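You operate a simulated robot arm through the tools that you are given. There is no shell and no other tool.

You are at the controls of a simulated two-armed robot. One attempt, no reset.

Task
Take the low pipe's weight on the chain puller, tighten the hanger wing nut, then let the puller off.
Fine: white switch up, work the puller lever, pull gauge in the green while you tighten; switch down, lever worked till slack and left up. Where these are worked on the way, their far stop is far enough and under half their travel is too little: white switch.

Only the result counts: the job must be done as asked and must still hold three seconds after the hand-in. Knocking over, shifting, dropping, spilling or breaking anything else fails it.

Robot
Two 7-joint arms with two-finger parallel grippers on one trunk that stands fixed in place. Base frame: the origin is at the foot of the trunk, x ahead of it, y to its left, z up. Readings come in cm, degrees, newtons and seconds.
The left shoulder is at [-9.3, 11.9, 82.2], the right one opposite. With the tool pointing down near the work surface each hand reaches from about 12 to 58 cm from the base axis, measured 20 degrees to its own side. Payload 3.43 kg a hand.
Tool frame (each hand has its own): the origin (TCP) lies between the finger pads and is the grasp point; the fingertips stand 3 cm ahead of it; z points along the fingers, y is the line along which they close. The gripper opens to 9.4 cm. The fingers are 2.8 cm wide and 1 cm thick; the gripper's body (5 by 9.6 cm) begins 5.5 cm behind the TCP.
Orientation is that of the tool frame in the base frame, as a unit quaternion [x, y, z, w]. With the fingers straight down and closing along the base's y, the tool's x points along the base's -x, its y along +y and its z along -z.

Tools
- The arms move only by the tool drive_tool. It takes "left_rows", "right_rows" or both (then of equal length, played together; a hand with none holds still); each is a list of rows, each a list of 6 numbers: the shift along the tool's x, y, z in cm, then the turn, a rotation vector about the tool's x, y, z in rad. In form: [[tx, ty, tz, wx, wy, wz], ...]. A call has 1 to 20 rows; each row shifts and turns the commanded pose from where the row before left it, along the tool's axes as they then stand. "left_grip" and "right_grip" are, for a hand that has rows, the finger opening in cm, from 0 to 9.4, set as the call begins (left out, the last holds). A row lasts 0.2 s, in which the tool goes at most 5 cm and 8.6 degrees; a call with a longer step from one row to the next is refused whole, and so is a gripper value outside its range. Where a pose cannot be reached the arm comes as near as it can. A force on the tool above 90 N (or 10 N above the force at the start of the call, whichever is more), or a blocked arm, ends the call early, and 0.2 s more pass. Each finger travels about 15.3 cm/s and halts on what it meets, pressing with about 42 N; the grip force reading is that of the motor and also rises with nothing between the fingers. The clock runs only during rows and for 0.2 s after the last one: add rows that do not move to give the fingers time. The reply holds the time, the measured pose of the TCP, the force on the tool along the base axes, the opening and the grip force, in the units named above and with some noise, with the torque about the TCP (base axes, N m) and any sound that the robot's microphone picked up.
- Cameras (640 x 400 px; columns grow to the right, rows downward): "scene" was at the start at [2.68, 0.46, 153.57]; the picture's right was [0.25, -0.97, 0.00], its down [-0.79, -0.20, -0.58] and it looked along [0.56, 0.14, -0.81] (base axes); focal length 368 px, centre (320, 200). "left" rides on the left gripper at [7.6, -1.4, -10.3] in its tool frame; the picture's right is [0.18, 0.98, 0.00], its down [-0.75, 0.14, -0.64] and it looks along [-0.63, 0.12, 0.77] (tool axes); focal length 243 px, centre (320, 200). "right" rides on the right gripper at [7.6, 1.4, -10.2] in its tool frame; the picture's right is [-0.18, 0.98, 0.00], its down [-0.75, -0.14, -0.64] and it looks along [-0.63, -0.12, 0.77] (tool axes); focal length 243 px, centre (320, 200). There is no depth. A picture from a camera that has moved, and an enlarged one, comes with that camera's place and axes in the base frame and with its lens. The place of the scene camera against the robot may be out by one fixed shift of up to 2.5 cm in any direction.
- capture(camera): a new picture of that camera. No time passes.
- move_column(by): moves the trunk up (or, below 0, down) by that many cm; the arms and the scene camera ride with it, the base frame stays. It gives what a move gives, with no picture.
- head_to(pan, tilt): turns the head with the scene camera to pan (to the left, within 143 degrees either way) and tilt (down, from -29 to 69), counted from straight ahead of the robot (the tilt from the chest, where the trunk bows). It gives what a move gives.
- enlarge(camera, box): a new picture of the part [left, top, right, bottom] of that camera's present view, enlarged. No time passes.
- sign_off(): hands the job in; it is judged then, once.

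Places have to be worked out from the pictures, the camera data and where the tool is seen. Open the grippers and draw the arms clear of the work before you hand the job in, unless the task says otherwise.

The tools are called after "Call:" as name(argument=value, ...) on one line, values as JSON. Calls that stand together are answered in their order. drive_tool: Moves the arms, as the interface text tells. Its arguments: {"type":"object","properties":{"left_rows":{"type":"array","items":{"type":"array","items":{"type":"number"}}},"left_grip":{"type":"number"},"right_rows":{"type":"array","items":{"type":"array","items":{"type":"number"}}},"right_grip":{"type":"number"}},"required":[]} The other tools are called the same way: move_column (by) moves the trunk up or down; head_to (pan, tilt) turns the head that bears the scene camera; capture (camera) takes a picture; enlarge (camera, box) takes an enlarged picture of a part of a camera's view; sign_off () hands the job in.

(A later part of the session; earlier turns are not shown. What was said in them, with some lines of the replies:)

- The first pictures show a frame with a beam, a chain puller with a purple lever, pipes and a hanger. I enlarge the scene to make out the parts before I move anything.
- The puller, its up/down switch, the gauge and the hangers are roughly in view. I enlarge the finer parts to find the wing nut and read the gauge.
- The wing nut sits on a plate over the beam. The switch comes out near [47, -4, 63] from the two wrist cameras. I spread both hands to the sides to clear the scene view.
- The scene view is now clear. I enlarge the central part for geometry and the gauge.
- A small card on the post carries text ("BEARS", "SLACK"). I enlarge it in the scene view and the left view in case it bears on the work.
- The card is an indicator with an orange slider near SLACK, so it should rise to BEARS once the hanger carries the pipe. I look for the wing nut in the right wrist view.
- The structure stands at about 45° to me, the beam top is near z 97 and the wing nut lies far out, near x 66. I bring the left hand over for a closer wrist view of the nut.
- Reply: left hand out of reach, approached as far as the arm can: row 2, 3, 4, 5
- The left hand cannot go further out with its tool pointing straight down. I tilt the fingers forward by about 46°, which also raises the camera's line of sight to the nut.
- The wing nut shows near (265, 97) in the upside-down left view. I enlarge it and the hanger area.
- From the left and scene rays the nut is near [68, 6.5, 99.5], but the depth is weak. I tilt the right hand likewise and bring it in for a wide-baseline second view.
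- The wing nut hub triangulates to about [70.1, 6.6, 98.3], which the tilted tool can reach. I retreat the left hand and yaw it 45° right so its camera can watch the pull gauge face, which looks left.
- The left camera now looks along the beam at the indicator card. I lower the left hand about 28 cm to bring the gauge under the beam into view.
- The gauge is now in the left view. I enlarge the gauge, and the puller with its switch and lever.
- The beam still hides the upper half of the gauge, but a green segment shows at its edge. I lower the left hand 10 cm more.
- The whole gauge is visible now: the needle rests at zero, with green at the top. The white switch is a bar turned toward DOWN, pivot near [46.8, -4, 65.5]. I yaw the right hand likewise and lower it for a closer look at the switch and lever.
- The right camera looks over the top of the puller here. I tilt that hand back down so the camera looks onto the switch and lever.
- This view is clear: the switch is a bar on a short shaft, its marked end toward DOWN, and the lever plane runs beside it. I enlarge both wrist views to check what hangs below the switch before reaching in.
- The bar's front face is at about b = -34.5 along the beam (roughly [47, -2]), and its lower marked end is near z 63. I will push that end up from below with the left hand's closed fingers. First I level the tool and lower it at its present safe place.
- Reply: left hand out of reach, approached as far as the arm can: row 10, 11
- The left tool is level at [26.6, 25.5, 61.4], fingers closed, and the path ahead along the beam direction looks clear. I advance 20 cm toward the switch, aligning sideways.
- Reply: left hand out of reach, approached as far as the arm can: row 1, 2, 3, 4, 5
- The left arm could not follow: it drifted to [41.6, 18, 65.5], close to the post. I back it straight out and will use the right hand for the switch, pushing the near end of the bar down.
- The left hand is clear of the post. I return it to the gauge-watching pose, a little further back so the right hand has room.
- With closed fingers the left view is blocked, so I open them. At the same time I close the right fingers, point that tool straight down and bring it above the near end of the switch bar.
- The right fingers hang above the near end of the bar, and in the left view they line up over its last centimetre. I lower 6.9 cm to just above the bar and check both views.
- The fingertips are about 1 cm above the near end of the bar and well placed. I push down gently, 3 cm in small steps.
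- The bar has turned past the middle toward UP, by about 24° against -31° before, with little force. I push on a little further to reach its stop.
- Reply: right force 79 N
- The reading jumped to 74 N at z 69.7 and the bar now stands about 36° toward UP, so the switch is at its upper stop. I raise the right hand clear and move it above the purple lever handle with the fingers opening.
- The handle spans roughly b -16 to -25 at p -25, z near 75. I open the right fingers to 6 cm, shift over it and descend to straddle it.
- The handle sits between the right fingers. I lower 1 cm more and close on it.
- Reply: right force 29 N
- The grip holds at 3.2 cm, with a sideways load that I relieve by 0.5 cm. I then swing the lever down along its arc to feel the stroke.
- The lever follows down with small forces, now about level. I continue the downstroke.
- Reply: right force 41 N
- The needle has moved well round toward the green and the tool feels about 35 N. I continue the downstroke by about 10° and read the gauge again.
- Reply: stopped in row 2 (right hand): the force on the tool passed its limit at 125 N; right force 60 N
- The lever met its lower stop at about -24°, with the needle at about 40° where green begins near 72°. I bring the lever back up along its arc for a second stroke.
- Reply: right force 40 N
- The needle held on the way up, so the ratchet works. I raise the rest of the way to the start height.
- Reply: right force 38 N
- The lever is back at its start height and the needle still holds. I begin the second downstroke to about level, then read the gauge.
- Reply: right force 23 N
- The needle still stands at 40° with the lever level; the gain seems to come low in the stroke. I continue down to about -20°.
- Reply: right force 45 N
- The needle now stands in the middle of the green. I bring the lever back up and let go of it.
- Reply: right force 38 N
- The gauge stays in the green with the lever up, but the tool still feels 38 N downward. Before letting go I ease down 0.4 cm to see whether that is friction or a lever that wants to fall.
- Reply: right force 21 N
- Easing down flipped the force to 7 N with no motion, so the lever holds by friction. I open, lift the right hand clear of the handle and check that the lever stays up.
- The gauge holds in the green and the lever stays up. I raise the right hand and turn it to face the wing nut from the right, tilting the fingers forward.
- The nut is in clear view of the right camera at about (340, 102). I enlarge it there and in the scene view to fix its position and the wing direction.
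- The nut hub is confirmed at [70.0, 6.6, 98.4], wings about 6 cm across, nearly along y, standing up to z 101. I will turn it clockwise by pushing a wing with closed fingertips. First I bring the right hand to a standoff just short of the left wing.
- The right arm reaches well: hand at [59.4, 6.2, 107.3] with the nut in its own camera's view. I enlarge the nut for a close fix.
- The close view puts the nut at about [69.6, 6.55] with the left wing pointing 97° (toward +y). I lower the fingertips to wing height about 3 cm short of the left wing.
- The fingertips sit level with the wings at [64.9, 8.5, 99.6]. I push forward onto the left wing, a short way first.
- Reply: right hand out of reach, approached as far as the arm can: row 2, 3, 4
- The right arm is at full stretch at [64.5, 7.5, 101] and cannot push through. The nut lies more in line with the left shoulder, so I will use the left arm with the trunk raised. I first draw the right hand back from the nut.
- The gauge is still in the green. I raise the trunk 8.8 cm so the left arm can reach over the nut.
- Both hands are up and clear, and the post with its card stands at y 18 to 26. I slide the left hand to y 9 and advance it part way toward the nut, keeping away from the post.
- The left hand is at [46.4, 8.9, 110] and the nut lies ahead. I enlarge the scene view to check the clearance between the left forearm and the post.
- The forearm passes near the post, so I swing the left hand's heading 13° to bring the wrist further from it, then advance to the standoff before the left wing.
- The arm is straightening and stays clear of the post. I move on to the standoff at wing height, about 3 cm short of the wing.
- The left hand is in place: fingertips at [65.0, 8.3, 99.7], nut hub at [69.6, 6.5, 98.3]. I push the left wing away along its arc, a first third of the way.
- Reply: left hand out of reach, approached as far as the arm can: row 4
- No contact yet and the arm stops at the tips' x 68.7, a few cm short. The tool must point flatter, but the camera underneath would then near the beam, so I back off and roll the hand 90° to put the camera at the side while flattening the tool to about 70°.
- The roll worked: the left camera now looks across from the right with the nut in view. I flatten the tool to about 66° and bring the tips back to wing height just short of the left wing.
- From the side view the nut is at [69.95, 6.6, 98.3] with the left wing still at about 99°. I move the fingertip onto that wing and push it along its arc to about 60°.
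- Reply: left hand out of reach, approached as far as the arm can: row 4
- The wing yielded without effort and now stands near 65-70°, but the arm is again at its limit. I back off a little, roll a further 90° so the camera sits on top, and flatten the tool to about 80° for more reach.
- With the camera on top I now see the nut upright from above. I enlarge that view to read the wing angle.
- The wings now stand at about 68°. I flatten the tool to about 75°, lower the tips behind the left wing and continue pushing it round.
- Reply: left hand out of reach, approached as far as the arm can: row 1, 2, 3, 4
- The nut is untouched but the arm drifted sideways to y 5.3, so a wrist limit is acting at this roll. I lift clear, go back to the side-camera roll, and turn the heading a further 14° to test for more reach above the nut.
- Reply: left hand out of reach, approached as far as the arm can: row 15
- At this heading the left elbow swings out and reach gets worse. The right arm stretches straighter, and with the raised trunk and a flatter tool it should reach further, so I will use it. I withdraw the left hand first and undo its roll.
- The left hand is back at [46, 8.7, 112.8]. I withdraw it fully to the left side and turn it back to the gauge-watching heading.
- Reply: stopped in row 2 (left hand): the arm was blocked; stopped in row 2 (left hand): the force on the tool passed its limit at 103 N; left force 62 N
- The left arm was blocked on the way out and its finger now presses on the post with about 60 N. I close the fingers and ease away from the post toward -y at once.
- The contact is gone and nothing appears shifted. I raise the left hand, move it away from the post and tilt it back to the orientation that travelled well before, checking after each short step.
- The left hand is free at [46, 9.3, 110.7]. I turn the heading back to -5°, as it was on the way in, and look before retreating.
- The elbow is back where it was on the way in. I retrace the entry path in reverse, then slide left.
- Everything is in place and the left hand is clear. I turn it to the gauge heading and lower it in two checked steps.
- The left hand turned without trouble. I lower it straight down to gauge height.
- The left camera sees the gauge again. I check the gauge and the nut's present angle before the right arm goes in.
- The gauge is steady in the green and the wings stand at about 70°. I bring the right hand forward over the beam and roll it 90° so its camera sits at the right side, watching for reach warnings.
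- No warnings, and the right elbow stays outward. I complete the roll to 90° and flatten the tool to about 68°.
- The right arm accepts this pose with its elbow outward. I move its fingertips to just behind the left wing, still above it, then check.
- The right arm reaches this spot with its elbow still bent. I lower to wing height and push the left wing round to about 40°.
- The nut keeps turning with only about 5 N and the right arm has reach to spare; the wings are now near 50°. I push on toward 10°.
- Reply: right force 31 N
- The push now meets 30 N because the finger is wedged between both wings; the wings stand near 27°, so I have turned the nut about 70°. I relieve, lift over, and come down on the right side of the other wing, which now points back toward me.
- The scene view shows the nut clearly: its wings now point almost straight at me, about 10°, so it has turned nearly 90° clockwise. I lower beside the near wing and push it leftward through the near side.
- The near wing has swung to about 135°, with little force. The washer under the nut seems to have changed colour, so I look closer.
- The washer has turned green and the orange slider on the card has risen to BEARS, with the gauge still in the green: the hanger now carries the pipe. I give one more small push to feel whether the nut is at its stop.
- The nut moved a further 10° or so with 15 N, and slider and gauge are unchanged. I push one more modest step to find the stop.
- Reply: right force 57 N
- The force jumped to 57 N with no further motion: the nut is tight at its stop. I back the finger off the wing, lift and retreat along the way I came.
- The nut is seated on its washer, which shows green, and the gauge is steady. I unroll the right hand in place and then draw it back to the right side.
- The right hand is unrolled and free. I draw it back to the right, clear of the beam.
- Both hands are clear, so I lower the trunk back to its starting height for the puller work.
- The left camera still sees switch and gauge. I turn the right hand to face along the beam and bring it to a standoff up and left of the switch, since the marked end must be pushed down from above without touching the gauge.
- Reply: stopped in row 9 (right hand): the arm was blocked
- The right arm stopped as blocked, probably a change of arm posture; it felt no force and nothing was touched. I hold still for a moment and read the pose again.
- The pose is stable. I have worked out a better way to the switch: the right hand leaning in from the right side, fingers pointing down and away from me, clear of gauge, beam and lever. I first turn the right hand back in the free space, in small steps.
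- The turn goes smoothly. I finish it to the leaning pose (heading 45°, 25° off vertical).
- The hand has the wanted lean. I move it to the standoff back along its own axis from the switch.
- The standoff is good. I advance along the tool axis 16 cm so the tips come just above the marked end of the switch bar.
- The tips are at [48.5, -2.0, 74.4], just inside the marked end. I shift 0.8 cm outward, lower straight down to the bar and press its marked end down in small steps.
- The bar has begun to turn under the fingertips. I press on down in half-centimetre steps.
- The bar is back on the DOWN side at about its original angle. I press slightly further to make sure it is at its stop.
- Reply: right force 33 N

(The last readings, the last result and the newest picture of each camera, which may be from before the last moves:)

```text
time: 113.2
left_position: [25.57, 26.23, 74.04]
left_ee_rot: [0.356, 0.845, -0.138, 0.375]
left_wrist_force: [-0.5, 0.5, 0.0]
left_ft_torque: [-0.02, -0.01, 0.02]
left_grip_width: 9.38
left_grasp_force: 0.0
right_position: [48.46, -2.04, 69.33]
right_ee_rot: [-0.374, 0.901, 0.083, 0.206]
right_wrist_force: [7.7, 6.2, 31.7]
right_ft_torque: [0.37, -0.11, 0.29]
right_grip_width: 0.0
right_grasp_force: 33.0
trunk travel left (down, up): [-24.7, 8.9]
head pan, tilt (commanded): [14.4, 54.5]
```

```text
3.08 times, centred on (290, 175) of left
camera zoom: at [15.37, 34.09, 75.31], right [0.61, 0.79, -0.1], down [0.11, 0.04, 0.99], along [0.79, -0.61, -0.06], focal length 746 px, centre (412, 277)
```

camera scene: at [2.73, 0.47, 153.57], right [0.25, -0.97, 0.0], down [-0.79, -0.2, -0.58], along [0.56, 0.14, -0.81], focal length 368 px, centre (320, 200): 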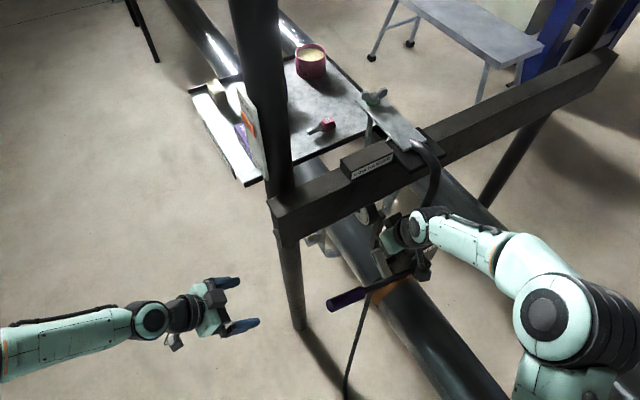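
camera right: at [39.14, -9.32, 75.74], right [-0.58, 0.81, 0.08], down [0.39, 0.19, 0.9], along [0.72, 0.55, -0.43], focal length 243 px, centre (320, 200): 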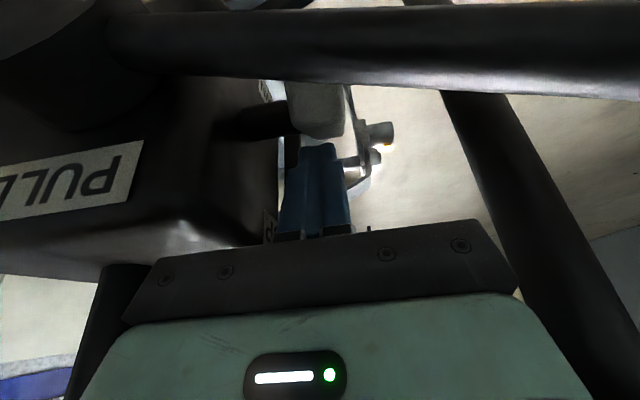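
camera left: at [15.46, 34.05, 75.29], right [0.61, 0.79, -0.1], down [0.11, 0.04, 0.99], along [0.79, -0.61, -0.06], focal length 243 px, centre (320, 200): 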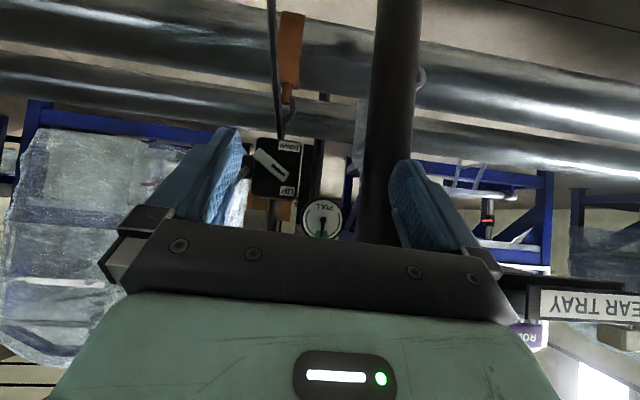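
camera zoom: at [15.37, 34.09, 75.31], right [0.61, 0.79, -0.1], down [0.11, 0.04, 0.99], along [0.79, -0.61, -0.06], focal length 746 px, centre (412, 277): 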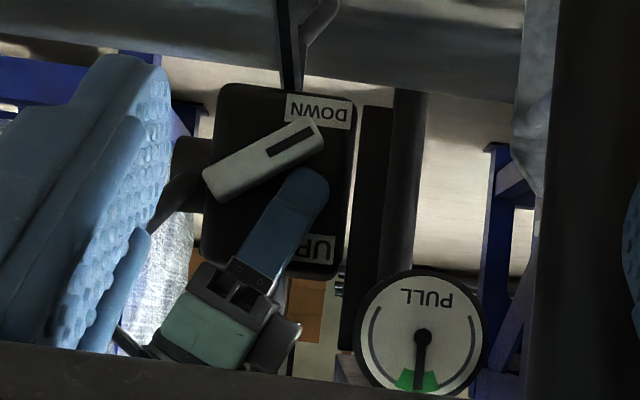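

The switch is firmly at its DOWN stop (32 N). I lift the right hand off, back out along its axis and rise to the free space, then bring the tool vertical.

Call:
drive_tool(right_rows=[[-1.27, 0, -2.72, 0, 0, 0], [0, 0, -3.2, 0, 0, 0], [0, 0, -3.2, 0, 0, 0], [0, 0, -3.2, 0, 0, 0], [0, 0, -3.2, 0, 0, 0], [0, 0, -3.2, 0, 0, 0], [-0.43, 0.88, -3.7, 0, 0, 0], [-0.43, 0.88, -3.7, 0, 0, 0], [-0.43, 0.88, -3.7, 0, 0, 0], [-0.43, 0.88, -3.7, 0, 0, 0], [-0.43, 0.88, -3.7, 0, 0, 0], [-0.43, 0.88, -3.7, 0, 0, 0], [0, 0, 0, 0, 0.109, 0], [0, 0, 0, 0, 0.109, 0], [0, 0, 0, 0, 0.109, 0], [0, 0, 0, 0, 0.109, 0]])

Call:
enlarge(camera="left", box=[210, 110, 370, 240])

Call:
capture(camera="scene")

```text
time: 116.6
left_position: [25.5, 26.17, 73.96]
left_ee_rot: [0.356, 0.845, -0.138, 0.374]
left_wrist_force: [-0.2, -1.4, 0.5]
left_ft_torque: [0.01, 0.02, 0.0]
left_grip_width: 9.41
left_grasp_force: 0.0
right_position: [34.72, -8.33, 107.53]
right_ee_rot: [-0.383, 0.924, 0.0, -0.001]
right_wrist_force: [0.7, 0.3, 0.3]
right_ft_torque: [-0.03, 0.02, 0.01]
right_grip_width: 0.01
right_grasp_force: 32.9
trunk travel left (down, up): [-24.7, 8.9]
head pan, tilt (commanded): [14.4, 54.5]
```

```text
3.08 times, centred on (290, 175) of left
camera zoom: at [15.46, 34.06, 75.28], right [0.61, 0.79, -0.1], down [0.11, 0.04, 0.99], along [0.79, -0.61, -0.06], focal length 746 px, centre (412, 277)
```

zoom: 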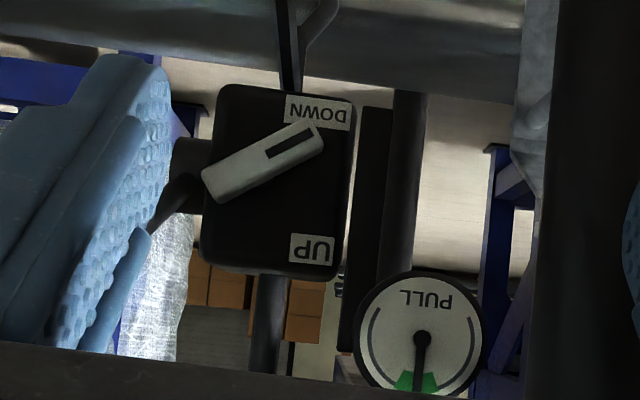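

```text
taken
camera scene: at [2.7, 0.49, 153.57], right [0.25, -0.97, 0.0], down [-0.79, -0.2, -0.58], along [0.56, 0.14, -0.81], focal length 368 px, centre (320, 200)
```

scene: 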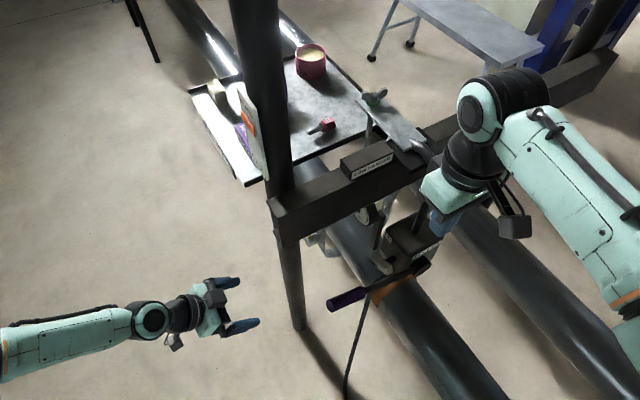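

The switch stays at DOWN and the gauge is still in the green. I turn the right hand to the lever heading and raise the left hand a little for a full view of the gauge.

Call:
drive_tool(left_rows=[[-2.37, 0.1, -2.2, 0, 0, 0], [-2.37, 0.1, -2.2, 0, 0, 0], [0, 0, 0, 0, 0, 0], [0, 0, 0, 0, 0, 0], [0, 0, 0, 0, 0, 0], [0, 0, 0, 0, 0, 0], [0, 0, 0, 0, 0, 0], [0, 0, 0, 0, 0, 0], [0, 0, 0, 0, 0, 0], [0, 0, 0, 0, 0, 0], [0, 0, 0, 0, 0, 0]], right_rows=[[0, 0, 0, 0, 0, 0.143], [0, 0, 0, 0, 0, 0.143], [0, 0, 0, 0, 0, 0.143], [0, 0, 0, 0, 0, 0.143], [0, 0, 0, 0, 0, 0.143], [0, 0, 0, 0, 0, 0.143], [0, 0, 0, 0, 0, 0.143], [0, 0, 0, 0, 0, 0.143], [0, 0, 0, 0, 0, 0.143], [0, 0, 0, 0, 0, 0.143], [0, 0, 0, 0, 0, 0.141]])

Call:
capture(camera="right")

Call:
capture(camera="scene")

Call:
capture(camera="left")

```text
time: 119.0
left_position: [25.45, 26.16, 80.42]
left_ee_rot: [0.357, 0.845, -0.138, 0.374]
left_wrist_force: [0.2, 0.9, 0.3]
left_ft_torque: [-0.05, -0.01, -0.02]
left_grip_width: 9.43
left_grasp_force: 0.0
right_position: [34.69, -8.42, 107.36]
right_ee_rot: [0.384, 0.923, 0.0, 0.0]
right_wrist_force: [0.7, -0.1, -0.1]
right_ft_torque: [-0.01, 0.02, 0.0]
right_grip_width: 0.0
right_grasp_force: 32.6
trunk travel left (down, up): [-24.7, 8.9]
head pan, tilt (commanded): [14.4, 54.5]
```

```text
taken
camera right: at [30.24, -2.05, 117.79], right [0.83, 0.56, 0.0], down [0.43, -0.63, 0.64], along [0.36, -0.53, -0.77], focal length 243 px, centre (320, 200)
```

right: 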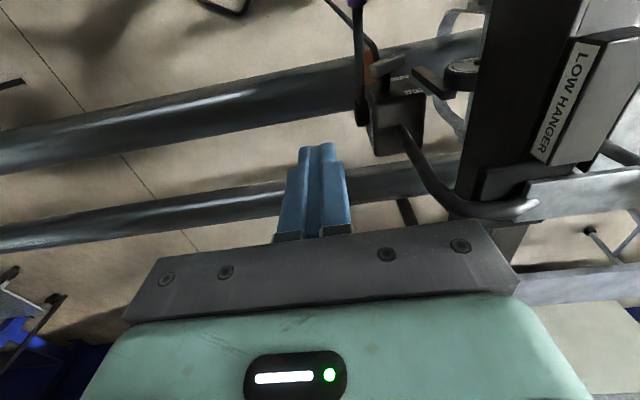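

```text
taken
camera scene: at [2.68, 0.46, 153.57], right [0.25, -0.97, 0.0], down [-0.79, -0.2, -0.58], along [0.56, 0.14, -0.81], focal length 368 px, centre (320, 200)
```

scene: 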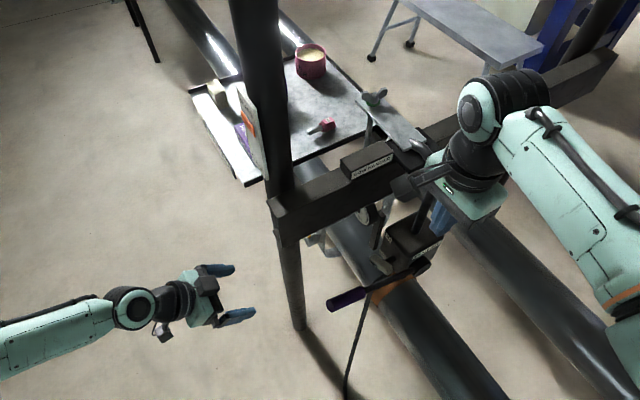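

```text
taken
camera left: at [15.44, 34.04, 81.79], right [0.61, 0.79, -0.1], down [0.11, 0.04, 0.99], along [0.79, -0.61, -0.06], focal length 243 px, centre (320, 200)
```

left: 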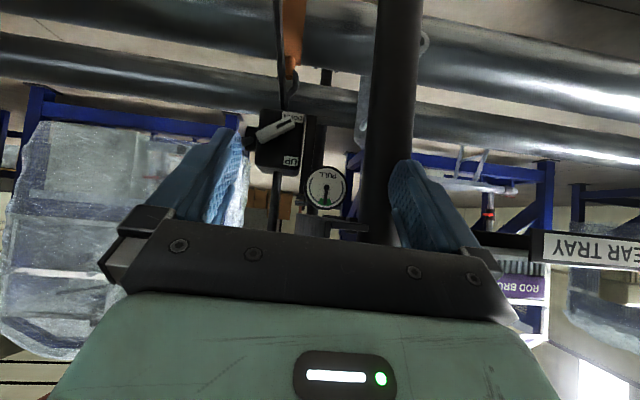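

The right hand points straight down at the lever heading. I bring it above the handle with the fingers opened to 6 cm.

Call:
drive_tool(right_rows=[[1.73, 1.19, 3.23, 0, 0, 0], [1.73, 1.19, 3.23, 0, 0, 0], [1.73, 1.19, 3.23, 0, 0, 0], [1.73, 1.19, 3.23, 0, 0, 0], [1.73, 1.19, 3.23, 0, 0, 0], [1.73, 1.19, 3.23, 0, 0, 0]], right_grip=6)

Call:
capture(camera="right")

```text
time: 120.4
left_position: [25.5, 26.17, 80.44]
left_ee_rot: [0.357, 0.845, -0.138, 0.373]
left_wrist_force: [0.6, -0.2, -0.3]
left_ft_torque: [-0.01, -0.04, 0.02]
left_grip_width: 9.42
left_grasp_force: 0.0
right_position: [32.54, 3.89, 88.1]
right_ee_rot: [0.383, 0.924, 0.0, 0.0]
right_wrist_force: [-0.5, -0.1, -0.5]
right_ft_torque: [-0.01, 0.0, 0.0]
right_grip_width: 5.98
right_grasp_force: 0.0
trunk travel left (down, up): [-24.7, 8.9]
head pan, tilt (commanded): [14.4, 54.5]
```

```text
taken
camera right: at [27.96, 10.25, 98.33], right [0.83, 0.56, 0.0], down [0.43, -0.63, 0.64], along [0.36, -0.53, -0.77], focal length 243 px, centre (320, 200)
```

right: 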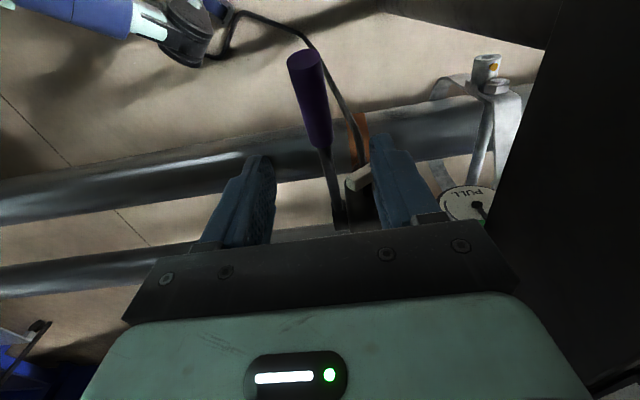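

The handle lies between the open fingers. I correct half a centimetre sideways, descend to straddle it and close.

Call:
drive_tool(right_rows=[[0, -0.55, 0, 0, 0, 0], [0, 0, 3.3, 0, 0, 0], [0, 0, 3.3, 0, 0, 0], [0, 0, 3.3, 0, 0, 0], [0, 0, 3.3, 0, 0, 0]])

Call:
capture(camera="right")

```text
time: 121.6
left_position: [25.52, 26.11, 80.51]
left_ee_rot: [0.357, 0.845, -0.139, 0.374]
left_wrist_force: [0.6, 1.8, 0.3]
left_ft_torque: [-0.03, 0.02, -0.01]
left_grip_width: 9.39
left_grasp_force: 0.0
right_position: [32.02, 3.64, 74.96]
right_ee_rot: [0.382, 0.924, 0.0, 0.0]
right_wrist_force: [0.1, 0.8, -0.6]
right_ft_torque: [0.02, 0.02, 0.01]
right_grip_width: 6.0
right_grasp_force: 0.2
trunk travel left (down, up): [-24.7, 8.9]
head pan, tilt (commanded): [14.4, 54.5]
```

```text
taken
camera right: at [27.6, 10.05, 85.2], right [0.82, 0.57, 0.0], down [0.43, -0.63, 0.64], along [0.36, -0.53, -0.77], focal length 243 px, centre (320, 200)
```

right: 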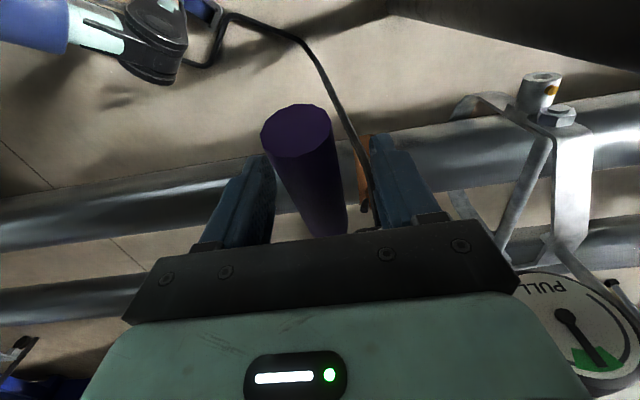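

The fingers straddle the handle. I close on it and make the first downstroke with the switch at DOWN.

Call:
drive_tool(right_rows=[[0, 0, 0, 0, 0, 0], [0, 0, 0, 0, 0, 0], [0, 0, 0, 0, 0, 0]], right_grip=0)

Call:
drive_tool(right_rows=[[0.4, 0, 1.6, 0, 0, 0], [0.4, 0, 1.6, 0, 0, 0], [0.17, 0, 2.0, 0, 0, 0], [0.17, 0, 2.0, 0, 0, 0]])

Call:
enlarge(camera="left", box=[235, 90, 385, 230])

```text
time: 122.4
left_position: [25.51, 26.13, 80.55]
left_ee_rot: [0.357, 0.844, -0.139, 0.375]
left_wrist_force: [0.5, -0.3, -0.4]
left_ft_torque: [-0.01, 0.01, -0.05]
left_grip_width: 9.37
left_grasp_force: 0.1
right_position: [31.84, 3.64, 75.0]
right_ee_rot: [0.383, 0.924, -0.001, -0.001]
right_wrist_force: [-8.9, -6.0, -3.1]
right_ft_torque: [0.15, 0.38, 0.17]
right_grip_width: 3.19
right_grasp_force: 45.1
trunk travel left (down, up): [-24.7, 8.9]
head pan, tilt (commanded): [14.4, 54.5]
```

```text
time: 123.4
left_position: [25.35, 26.3, 80.44]
left_ee_rot: [0.357, 0.845, -0.138, 0.375]
left_wrist_force: [0.1, -0.2, -0.7]
left_ft_torque: [-0.01, 0.0, 0.0]
left_grip_width: 9.41
left_grasp_force: 0.0
right_position: [30.93, 4.61, 67.74]
right_ee_rot: [0.381, 0.924, 0.0, -0.001]
right_wrist_force: [-14.2, 1.3, 6.4]
right_ft_torque: [-1.06, -0.8, -0.08]
right_grip_width: 3.21
right_grasp_force: 45.0
trunk travel left (down, up): [-24.7, 8.9]
head pan, tilt (commanded): [14.4, 54.5]
```

```text
2.86 times, centred on (310, 160) of left
camera zoom: at [15.34, 34.05, 81.8], right [0.61, 0.79, -0.1], down [0.11, 0.04, 0.99], along [0.79, -0.61, -0.06], focal length 693 px, centre (349, 314)
```

zoom: 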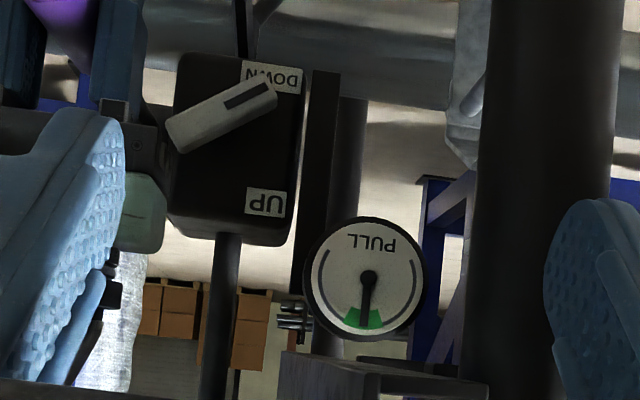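

The lever is level and the gauge has not changed yet, as on the way up. I complete the downstroke.

Call:
drive_tool(right_rows=[[-0.18, 0, 2.0, 0, -0.04, 0], [-0.18, 0, 2.0, 0, -0.04, 0], [-0.4, 0, 1.9, 0, -0.04, 0], [-0.4, 0, 1.5, 0, -0.04, 0]])

Call:
enlarge(camera="left", box=[235, 90, 385, 230])

```text
time: 124.4
left_position: [25.4, 26.16, 80.71]
left_ee_rot: [0.357, 0.845, -0.137, 0.375]
left_wrist_force: [0.8, -0.1, -0.2]
left_ft_torque: [0.02, 0.03, 0.0]
left_grip_width: 9.4
left_grasp_force: 0.1
right_position: [32.21, 3.43, 60.75]
right_ee_rot: [0.382, 0.921, -0.031, 0.074]
right_wrist_force: [-29.1, -2.3, 35.2]
right_ft_torque: [-0.01, -0.4, -0.03]
right_grip_width: 3.22
right_grasp_force: 45.2
trunk travel left (down, up): [-24.7, 8.9]
head pan, tilt (commanded): [14.4, 54.5]
```

```text
2.86 times, centred on (310, 160) of left
camera zoom: at [15.25, 34.03, 81.85], right [0.61, 0.79, -0.1], down [0.1, 0.04, 0.99], along [0.79, -0.61, -0.06], focal length 693 px, centre (349, 314)
```

zoom: 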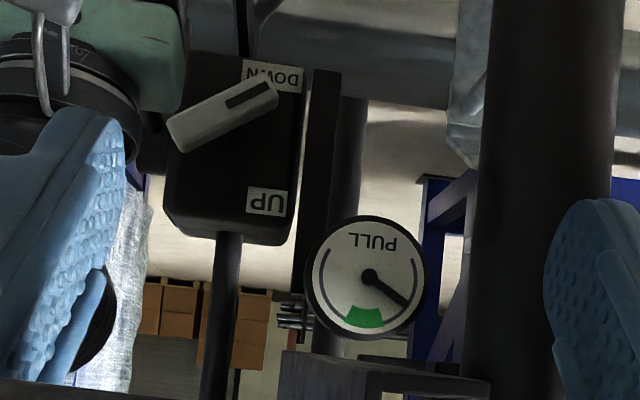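

The needle has dropped one step out of the green, as intended now. I bring the lever up again for the next stroke.

Call:
drive_tool(right_rows=[[0.33, 0, -3.6, 0, 0.053, 0], [-0.07, 0, -3.51, 0, 0.053, 0], [-0.51, 0, -3.88, 0, 0.054, 0], [-0.45, 0, -1.6, 0, 0, 0], [-0.45, 0, -1.8, 0, 0, 0]])

Call:
drive_tool(right_rows=[[0.4, 0, 1.6, 0, 0, 0], [0.4, 0, 1.6, 0, 0, 0], [0.17, 0, 2.0, 0, 0, 0], [0.17, 0, 2.0, 0, 0, 0], [-0.18, 0, 2.0, 0, -0.04, 0], [-0.18, 0, 2.0, 0, -0.04, 0], [-0.4, 0, 1.9, 0, -0.04, 0], [-0.4, 0, 1.5, 0, -0.04, 0]])

Call:
enlarge(camera="left", box=[235, 90, 385, 230])

```text
time: 125.6
left_position: [25.57, 26.09, 80.56]
left_ee_rot: [0.356, 0.845, -0.138, 0.374]
left_wrist_force: [-0.5, -0.1, -1.0]
left_ft_torque: [-0.01, -0.04, 0.02]
left_grip_width: 9.41
left_grasp_force: 0.0
right_position: [32.09, 3.34, 74.72]
right_ee_rot: [0.382, 0.924, -0.002, -0.004]
right_wrist_force: [-1.2, -5.6, -38.3]
right_ft_torque: [0.3, 0.12, 0.3]
right_grip_width: 3.23
right_grasp_force: 44.7
trunk travel left (down, up): [-24.7, 8.9]
head pan, tilt (commanded): [14.4, 54.5]
```

```text
time: 127.4
left_position: [25.26, 26.16, 80.67]
left_ee_rot: [0.357, 0.845, -0.137, 0.375]
left_wrist_force: [0.8, 0.1, 0.5]
left_ft_torque: [0.03, 0.02, 0.0]
left_grip_width: 9.39
left_grasp_force: 0.0
right_position: [32.51, 3.15, 60.48]
right_ee_rot: [0.382, 0.921, -0.032, 0.073]
right_wrist_force: [-27.3, 0.2, 33.5]
right_ft_torque: [-0.18, -0.69, -0.34]
right_grip_width: 3.27
right_grasp_force: 45.0
trunk travel left (down, up): [-24.7, 8.9]
head pan, tilt (commanded): [14.4, 54.5]
```

```text
2.86 times, centred on (310, 160) of left
camera zoom: at [15.27, 34.05, 81.84], right [0.61, 0.79, -0.1], down [0.11, 0.04, 0.99], along [0.79, -0.61, -0.06], focal length 693 px, centre (349, 314)
```

zoom: 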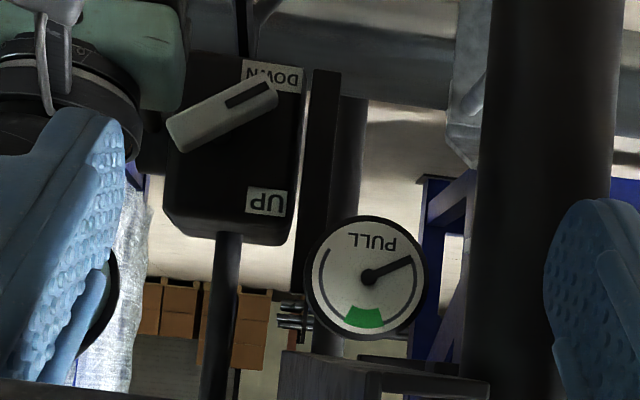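

The needle is back at zero: the puller is slack. I raise the lever to its up position.

Call:
drive_tool(right_rows=[[0.33, 0, -3.6, 0, 0.053, 0], [-0.07, 0, -3.51, 0, 0.053, 0], [-0.51, 0, -3.88, 0, 0.054, 0], [-0.45, 0, -1.6, 0, 0, 0], [-0.45, 0, -1.8, 0, 0, 0], [-0.25, 0, -0.8, 0, 0, 0]])

Call:
drive_tool(right_rows=[[-0.2, 0, -0.5, 0, 0, 0], [-0.2, 0, -0.5, 0, 0, 0]])

Call:
enlarge(camera="left", box=[235, 90, 385, 230])

Call:
capture(camera="right")

```text
time: 128.8
left_position: [25.5, 26.19, 80.44]
left_ee_rot: [0.357, 0.845, -0.138, 0.374]
left_wrist_force: [0.1, -0.6, 1.1]
left_ft_torque: [0.0, -0.02, 0.0]
left_grip_width: 9.4
left_grasp_force: 0.0
right_position: [32.48, 3.09, 75.24]
right_ee_rot: [0.38, 0.925, -0.003, -0.005]
right_wrist_force: [-12.0, 2.9, -36.8]
right_ft_torque: [-0.11, -0.16, 0.13]
right_grip_width: 3.21
right_grasp_force: 45.3
trunk travel left (down, up): [-24.7, 8.9]
head pan, tilt (commanded): [14.4, 54.5]
```

```text
time: 129.4
left_position: [25.5, 26.19, 80.48]
left_ee_rot: [0.357, 0.845, -0.138, 0.375]
left_wrist_force: [-0.5, -0.1, 1.2]
left_ft_torque: [0.02, 0.0, 0.01]
left_grip_width: 9.39
left_grasp_force: 0.1
right_position: [32.85, 2.86, 76.09]
right_ee_rot: [0.381, 0.925, -0.002, -0.004]
right_wrist_force: [-14.3, 10.5, -35.4]
right_ft_torque: [0.27, 0.3, -0.03]
right_grip_width: 2.77
right_grasp_force: 44.8
trunk travel left (down, up): [-24.7, 8.9]
head pan, tilt (commanded): [14.4, 54.5]
```

```text
2.86 times, centred on (310, 160) of left
camera zoom: at [15.45, 34.12, 81.73], right [0.61, 0.79, -0.1], down [0.11, 0.05, 0.99], along [0.79, -0.61, -0.06], focal length 693 px, centre (349, 314)
```

zoom: 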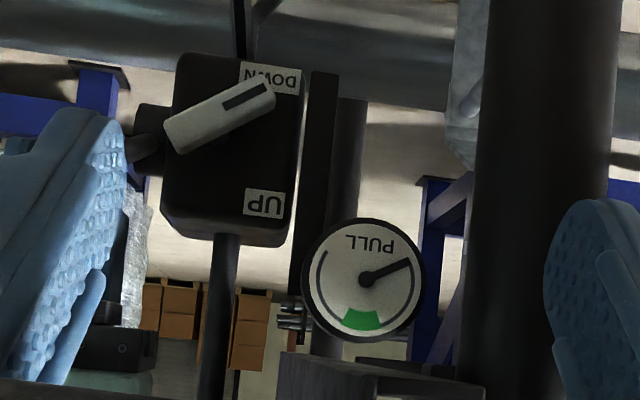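

```text
taken
camera right: at [28.36, 9.11, 86.47], right [0.82, 0.57, -0.01], down [0.44, -0.63, 0.64], along [0.36, -0.53, -0.77], focal length 243 px, centre (320, 200)
```

right: 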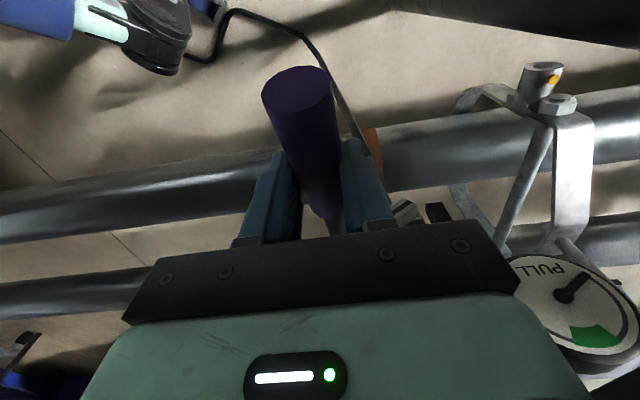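

The pads slipped slightly up the handle, so the lever is against its upper stop. The gauge reads zero and the switch is at DOWN. I open and lift the right hand away.

Call:
drive_tool(right_rows=[[0, 0, 0, 0, 0, 0], [0, 0, 0, 0, 0, 0]], right_grip=6.5)

Call:
drive_tool(right_rows=[[0, 0, -3, 0, 0, 0], [0, 0, -4, 0, 0, 0], [0, 0, -4, 0, 0, 0], [0, 0, -4, 0, 0, 0], [0, 0, -4, 0, 0, 0]])

Call:
capture(camera="right")

Call:
capture(camera="left")

Call:
enlarge(camera="left", box=[235, 90, 385, 230])

```text
time: 130.0
left_position: [25.54, 26.1, 80.54]
left_ee_rot: [0.356, 0.845, -0.137, 0.375]
left_wrist_force: [-0.2, 0.3, -0.9]
left_ft_torque: [-0.02, 0.0, 0.01]
left_grip_width: 9.38
left_grasp_force: 0.0
right_position: [33.18, 2.6, 76.47]
right_ee_rot: [0.383, 0.924, 0.001, 0.0]
right_wrist_force: [-0.3, 0.6, -1.0]
right_ft_torque: [-0.01, 0.03, 0.01]
right_grip_width: 6.49
right_grasp_force: 0.0
trunk travel left (down, up): [-24.7, 8.9]
head pan, tilt (commanded): [14.4, 54.5]
```

```text
time: 131.2
left_position: [25.56, 26.1, 80.53]
left_ee_rot: [0.356, 0.845, -0.137, 0.374]
left_wrist_force: [-0.3, 0.3, -1.1]
left_ft_torque: [0.04, 0.02, 0.0]
left_grip_width: 9.39
left_grasp_force: 0.1
right_position: [32.98, 2.62, 95.53]
right_ee_rot: [0.383, 0.924, -0.001, 0.0]
right_wrist_force: [-0.1, 0.8, 0.2]
right_ft_torque: [0.0, -0.04, -0.01]
right_grip_width: 6.48
right_grasp_force: 0.0
trunk travel left (down, up): [-24.7, 8.9]
head pan, tilt (commanded): [14.4, 54.5]
```

```text
taken
camera right: at [28.69, 8.91, 105.75], right [0.83, 0.56, 0.0], down [0.43, -0.63, 0.64], along [0.36, -0.53, -0.77], focal length 243 px, centre (320, 200)
```

right: 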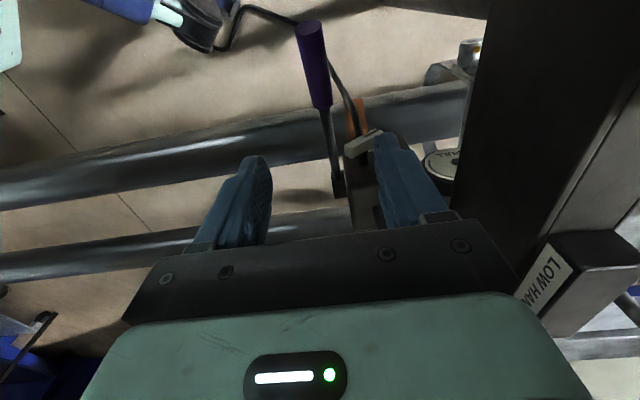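

```text
taken
camera left: at [15.43, 34.03, 81.79], right [0.61, 0.79, -0.1], down [0.11, 0.04, 0.99], along [0.79, -0.61, -0.06], focal length 243 px, centre (320, 200)
```

left: 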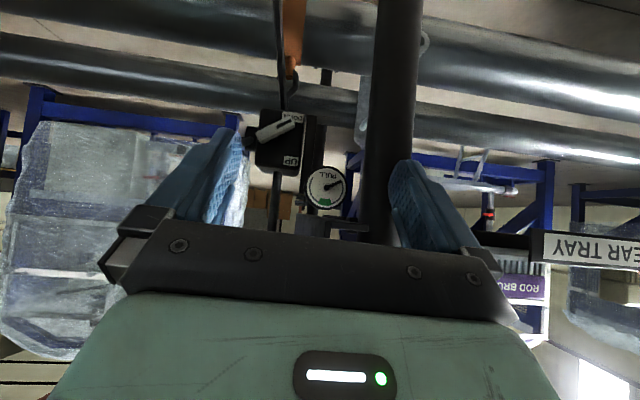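

```text
2.86 times, centred on (310, 160) of left
camera zoom: at [15.43, 34.03, 81.79], right [0.61, 0.79, -0.1], down [0.11, 0.04, 0.99], along [0.79, -0.61, -0.06], focal length 693 px, centre (349, 314)
```

zoom: 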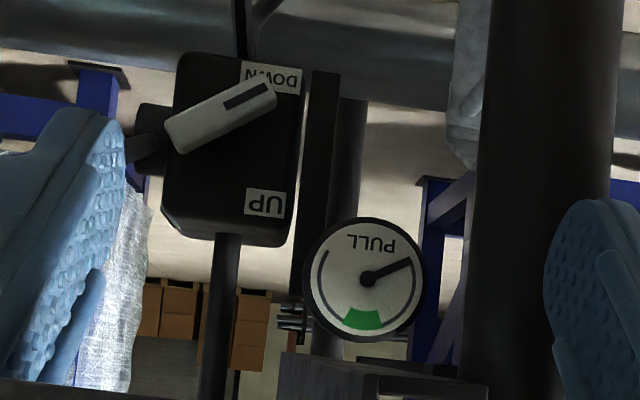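

The lever stays up (handle end near [29.1, 6.3, 77], as at the start), gauge zero, switch DOWN. I check the card and the nut once more now that the hanger carries the pipe alone.

Call:
capture(camera="scene")

Call:
enlarge(camera="scene", box=[225, 70, 295, 190])

Call:
enlarge(camera="scene", box=[340, 75, 410, 125])

```text
taken
camera scene: at [2.65, 0.44, 153.57], right [0.25, -0.97, 0.0], down [-0.79, -0.2, -0.58], along [0.56, 0.14, -0.81], focal length 368 px, centre (320, 200)
```

scene: 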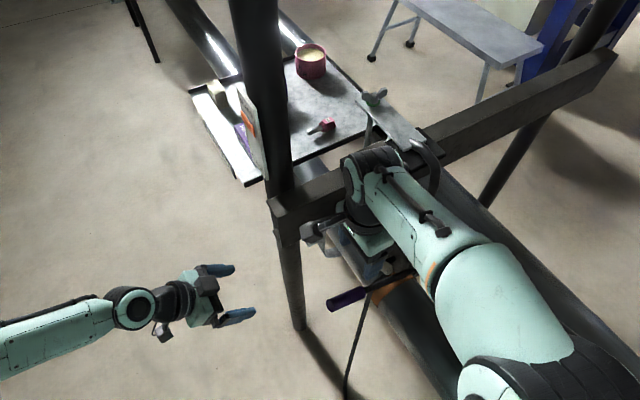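

```text
3.33 times, centred on (260, 130) of scene
camera zoom: at [2.65, 0.44, 153.57], right [0.25, -0.97, 0.0], down [-0.79, -0.2, -0.58], along [0.56, 0.14, -0.81], focal length 1225 px, centre (520, 433)
```

zoom: 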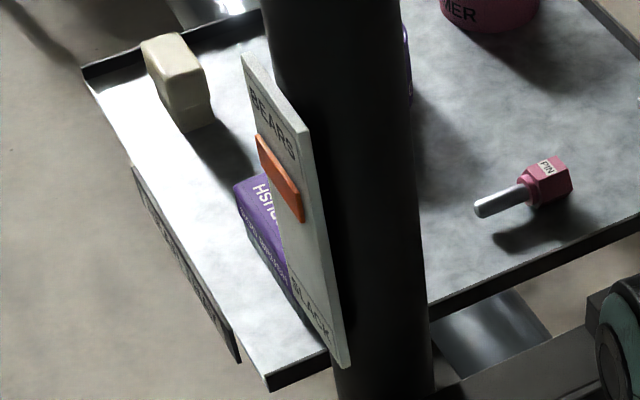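

```text
8.00 times, centred on (375, 100) of scene
camera zoom: at [2.65, 0.44, 153.57], right [0.25, -0.97, 0.0], down [-0.79, -0.2, -0.58], along [0.56, 0.14, -0.81], focal length 2941 px, centre (-120, 1000)
```

zoom: 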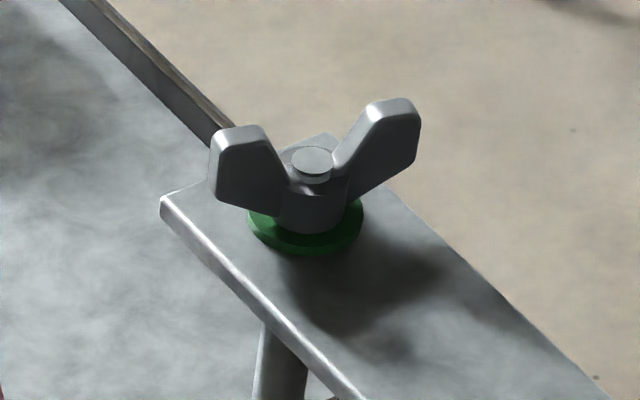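

The slider stands at BEARS and the washer is green with the puller slack. I draw both arms clear with open grippers, the right one up and to the right first.

Call:
drive_tool(right_rows=[[-1.53, -0.98, -3.6, 0, 0, 0], [-1.53, -0.98, -3.6, 0, 0, 0], [-1.53, -0.98, -3.6, 0, 0, 0], [-1.53, -0.98, -3.6, 0, 0, 0], [-1.53, -0.98, -3.6, 0, 0, 0], [-1.53, -0.98, -3.6, 0, 0, 0]], left_rows=[[-2.2, 0.1, -2.04, 0, 0, 0], [-2.2, 0.1, -2.04, 0, 0, 0], [-2.2, 0.1, -2.04, 0, 0, 0], [-2.2, 0.1, -2.04, 0, 0, 0], [0, 0, 0, 0, 0, 0], [0, 0, 0, 0, 0, 0]], right_grip=9.4, left_grip=9.4)

Call:
capture(camera="scene")

```text
time: 132.6
left_position: [25.67, 26.16, 92.4]
left_ee_rot: [0.356, 0.845, -0.137, 0.374]
left_wrist_force: [0.2, -0.1, 1.0]
left_ft_torque: [0.01, -0.01, -0.01]
left_grip_width: 9.4
left_grasp_force: 0.2
right_position: [35.4, -8.11, 117.11]
right_ee_rot: [0.382, 0.924, 0.001, -0.001]
right_wrist_force: [-0.7, 0.5, -0.7]
right_ft_torque: [0.0, -0.04, -0.01]
right_grip_width: 9.39
right_grasp_force: 0.1
trunk travel left (down, up): [-24.7, 8.9]
head pan, tilt (commanded): [14.4, 54.5]
```

```text
taken
camera scene: at [2.69, 0.44, 153.57], right [0.25, -0.97, 0.0], down [-0.79, -0.2, -0.58], along [0.56, 0.14, -0.81], focal length 368 px, centre (320, 200)
```

scene: 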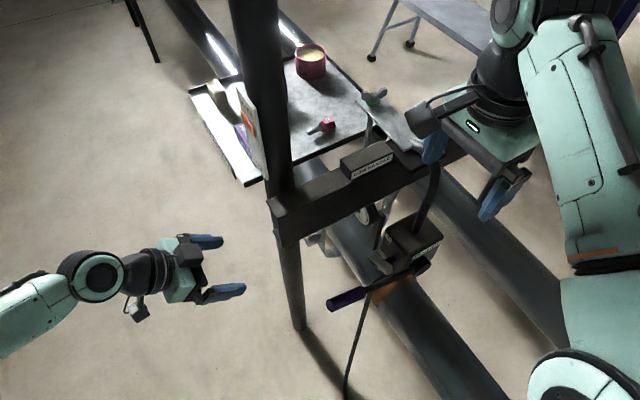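

Both hands are out of the work. I move the right hand further to the right side.

Call:
drive_tool(right_rows=[[-1.17, -3.78, 0, 0, 0, 0], [-1.17, -3.78, 0, 0, 0, 0], [-1.17, -3.78, 0, 0, 0, 0], [-1.17, -3.78, 0, 0, 0, 0], [0, 0, 0, 0, 0, 0]])

Call:
capture(camera="scene")

Call:
capture(camera="left")

Call:
enlarge(camera="scene", box=[310, 190, 450, 320])

```text
time: 133.8
left_position: [25.75, 26.24, 92.51]
left_ee_rot: [0.357, 0.845, -0.138, 0.374]
left_wrist_force: [0.0, -0.5, -0.7]
left_ft_torque: [-0.02, 0.02, 0.01]
left_grip_width: 9.38
left_grasp_force: 0.1
right_position: [28.06, -22.06, 116.96]
right_ee_rot: [0.382, 0.924, 0.0, 0.0]
right_wrist_force: [0.0, 0.8, 0.6]
right_ft_torque: [0.03, 0.03, 0.02]
right_grip_width: 9.39
right_grasp_force: 0.0
trunk travel left (down, up): [-24.7, 8.9]
head pan, tilt (commanded): [14.4, 54.5]
```

```text
taken
camera scene: at [2.71, 0.5, 153.57], right [0.25, -0.97, 0.0], down [-0.79, -0.2, -0.58], along [0.56, 0.14, -0.81], focal length 368 px, centre (320, 200)
```

scene: 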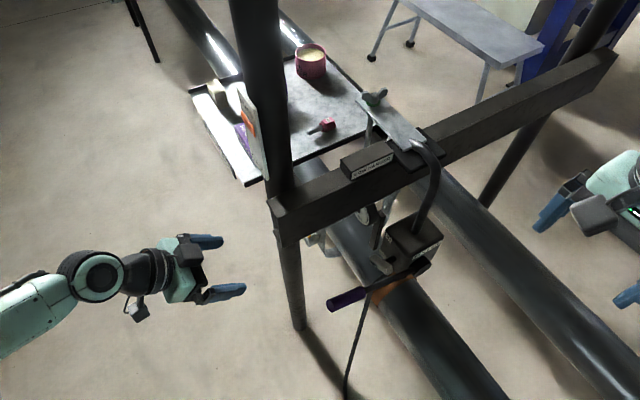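

```text
taken
camera left: at [15.61, 34.0, 93.74], right [0.61, 0.79, -0.1], down [0.11, 0.04, 0.99], along [0.79, -0.61, -0.06], focal length 243 px, centre (320, 200)
```

left: 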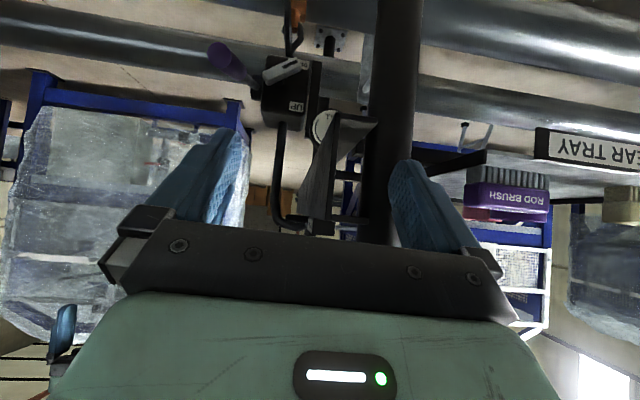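

```text
3.08 times, centred on (380, 255) of scene
camera zoom: at [2.71, 0.5, 153.57], right [0.25, -0.97, 0.0], down [-0.79, -0.2, -0.58], along [0.56, 0.14, -0.81], focal length 1131 px, centre (135, 31)
```

zoom: 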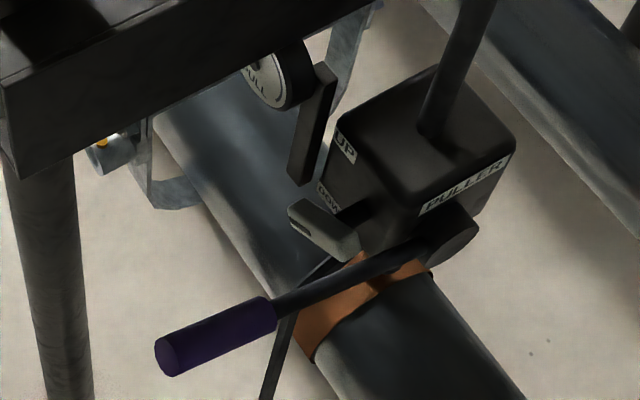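

The lever stands where it was at the start, switch DOWN, gauge zero, nut tight with the card at BEARS, nothing else moved, and both hands are clear and open. I hand the job in.

Call:
sign_off()

```text
The job is handed in.
```

I handed the job in with the low pipe hanging on its tightened hanger and the puller slack. The hand-in was accepted, but I have no verdict back.

- **Lift:** I put the white switch at its UP stop. Two strokes of the lever brought the pull gauge to the middle of the green.
- **Wing nut:** I turned it clockwise until it stopped moving under about 57 N. The washer turned green and the orange marker on the card rose to BEARS. The gauge stayed in the green throughout.
- **Let-off:** I put the switch at its DOWN stop. Two lever strokes brought the gauge back to zero, and I left the lever up at its starting position.

While I was withdrawing the left arm, its fingers pressed against the left post; the reading peaked at 103 N before the move stopped. I backed it off at once. The post and the items on the tray looked unmoved in every later picture.

Both grippers are open and clear of the work.
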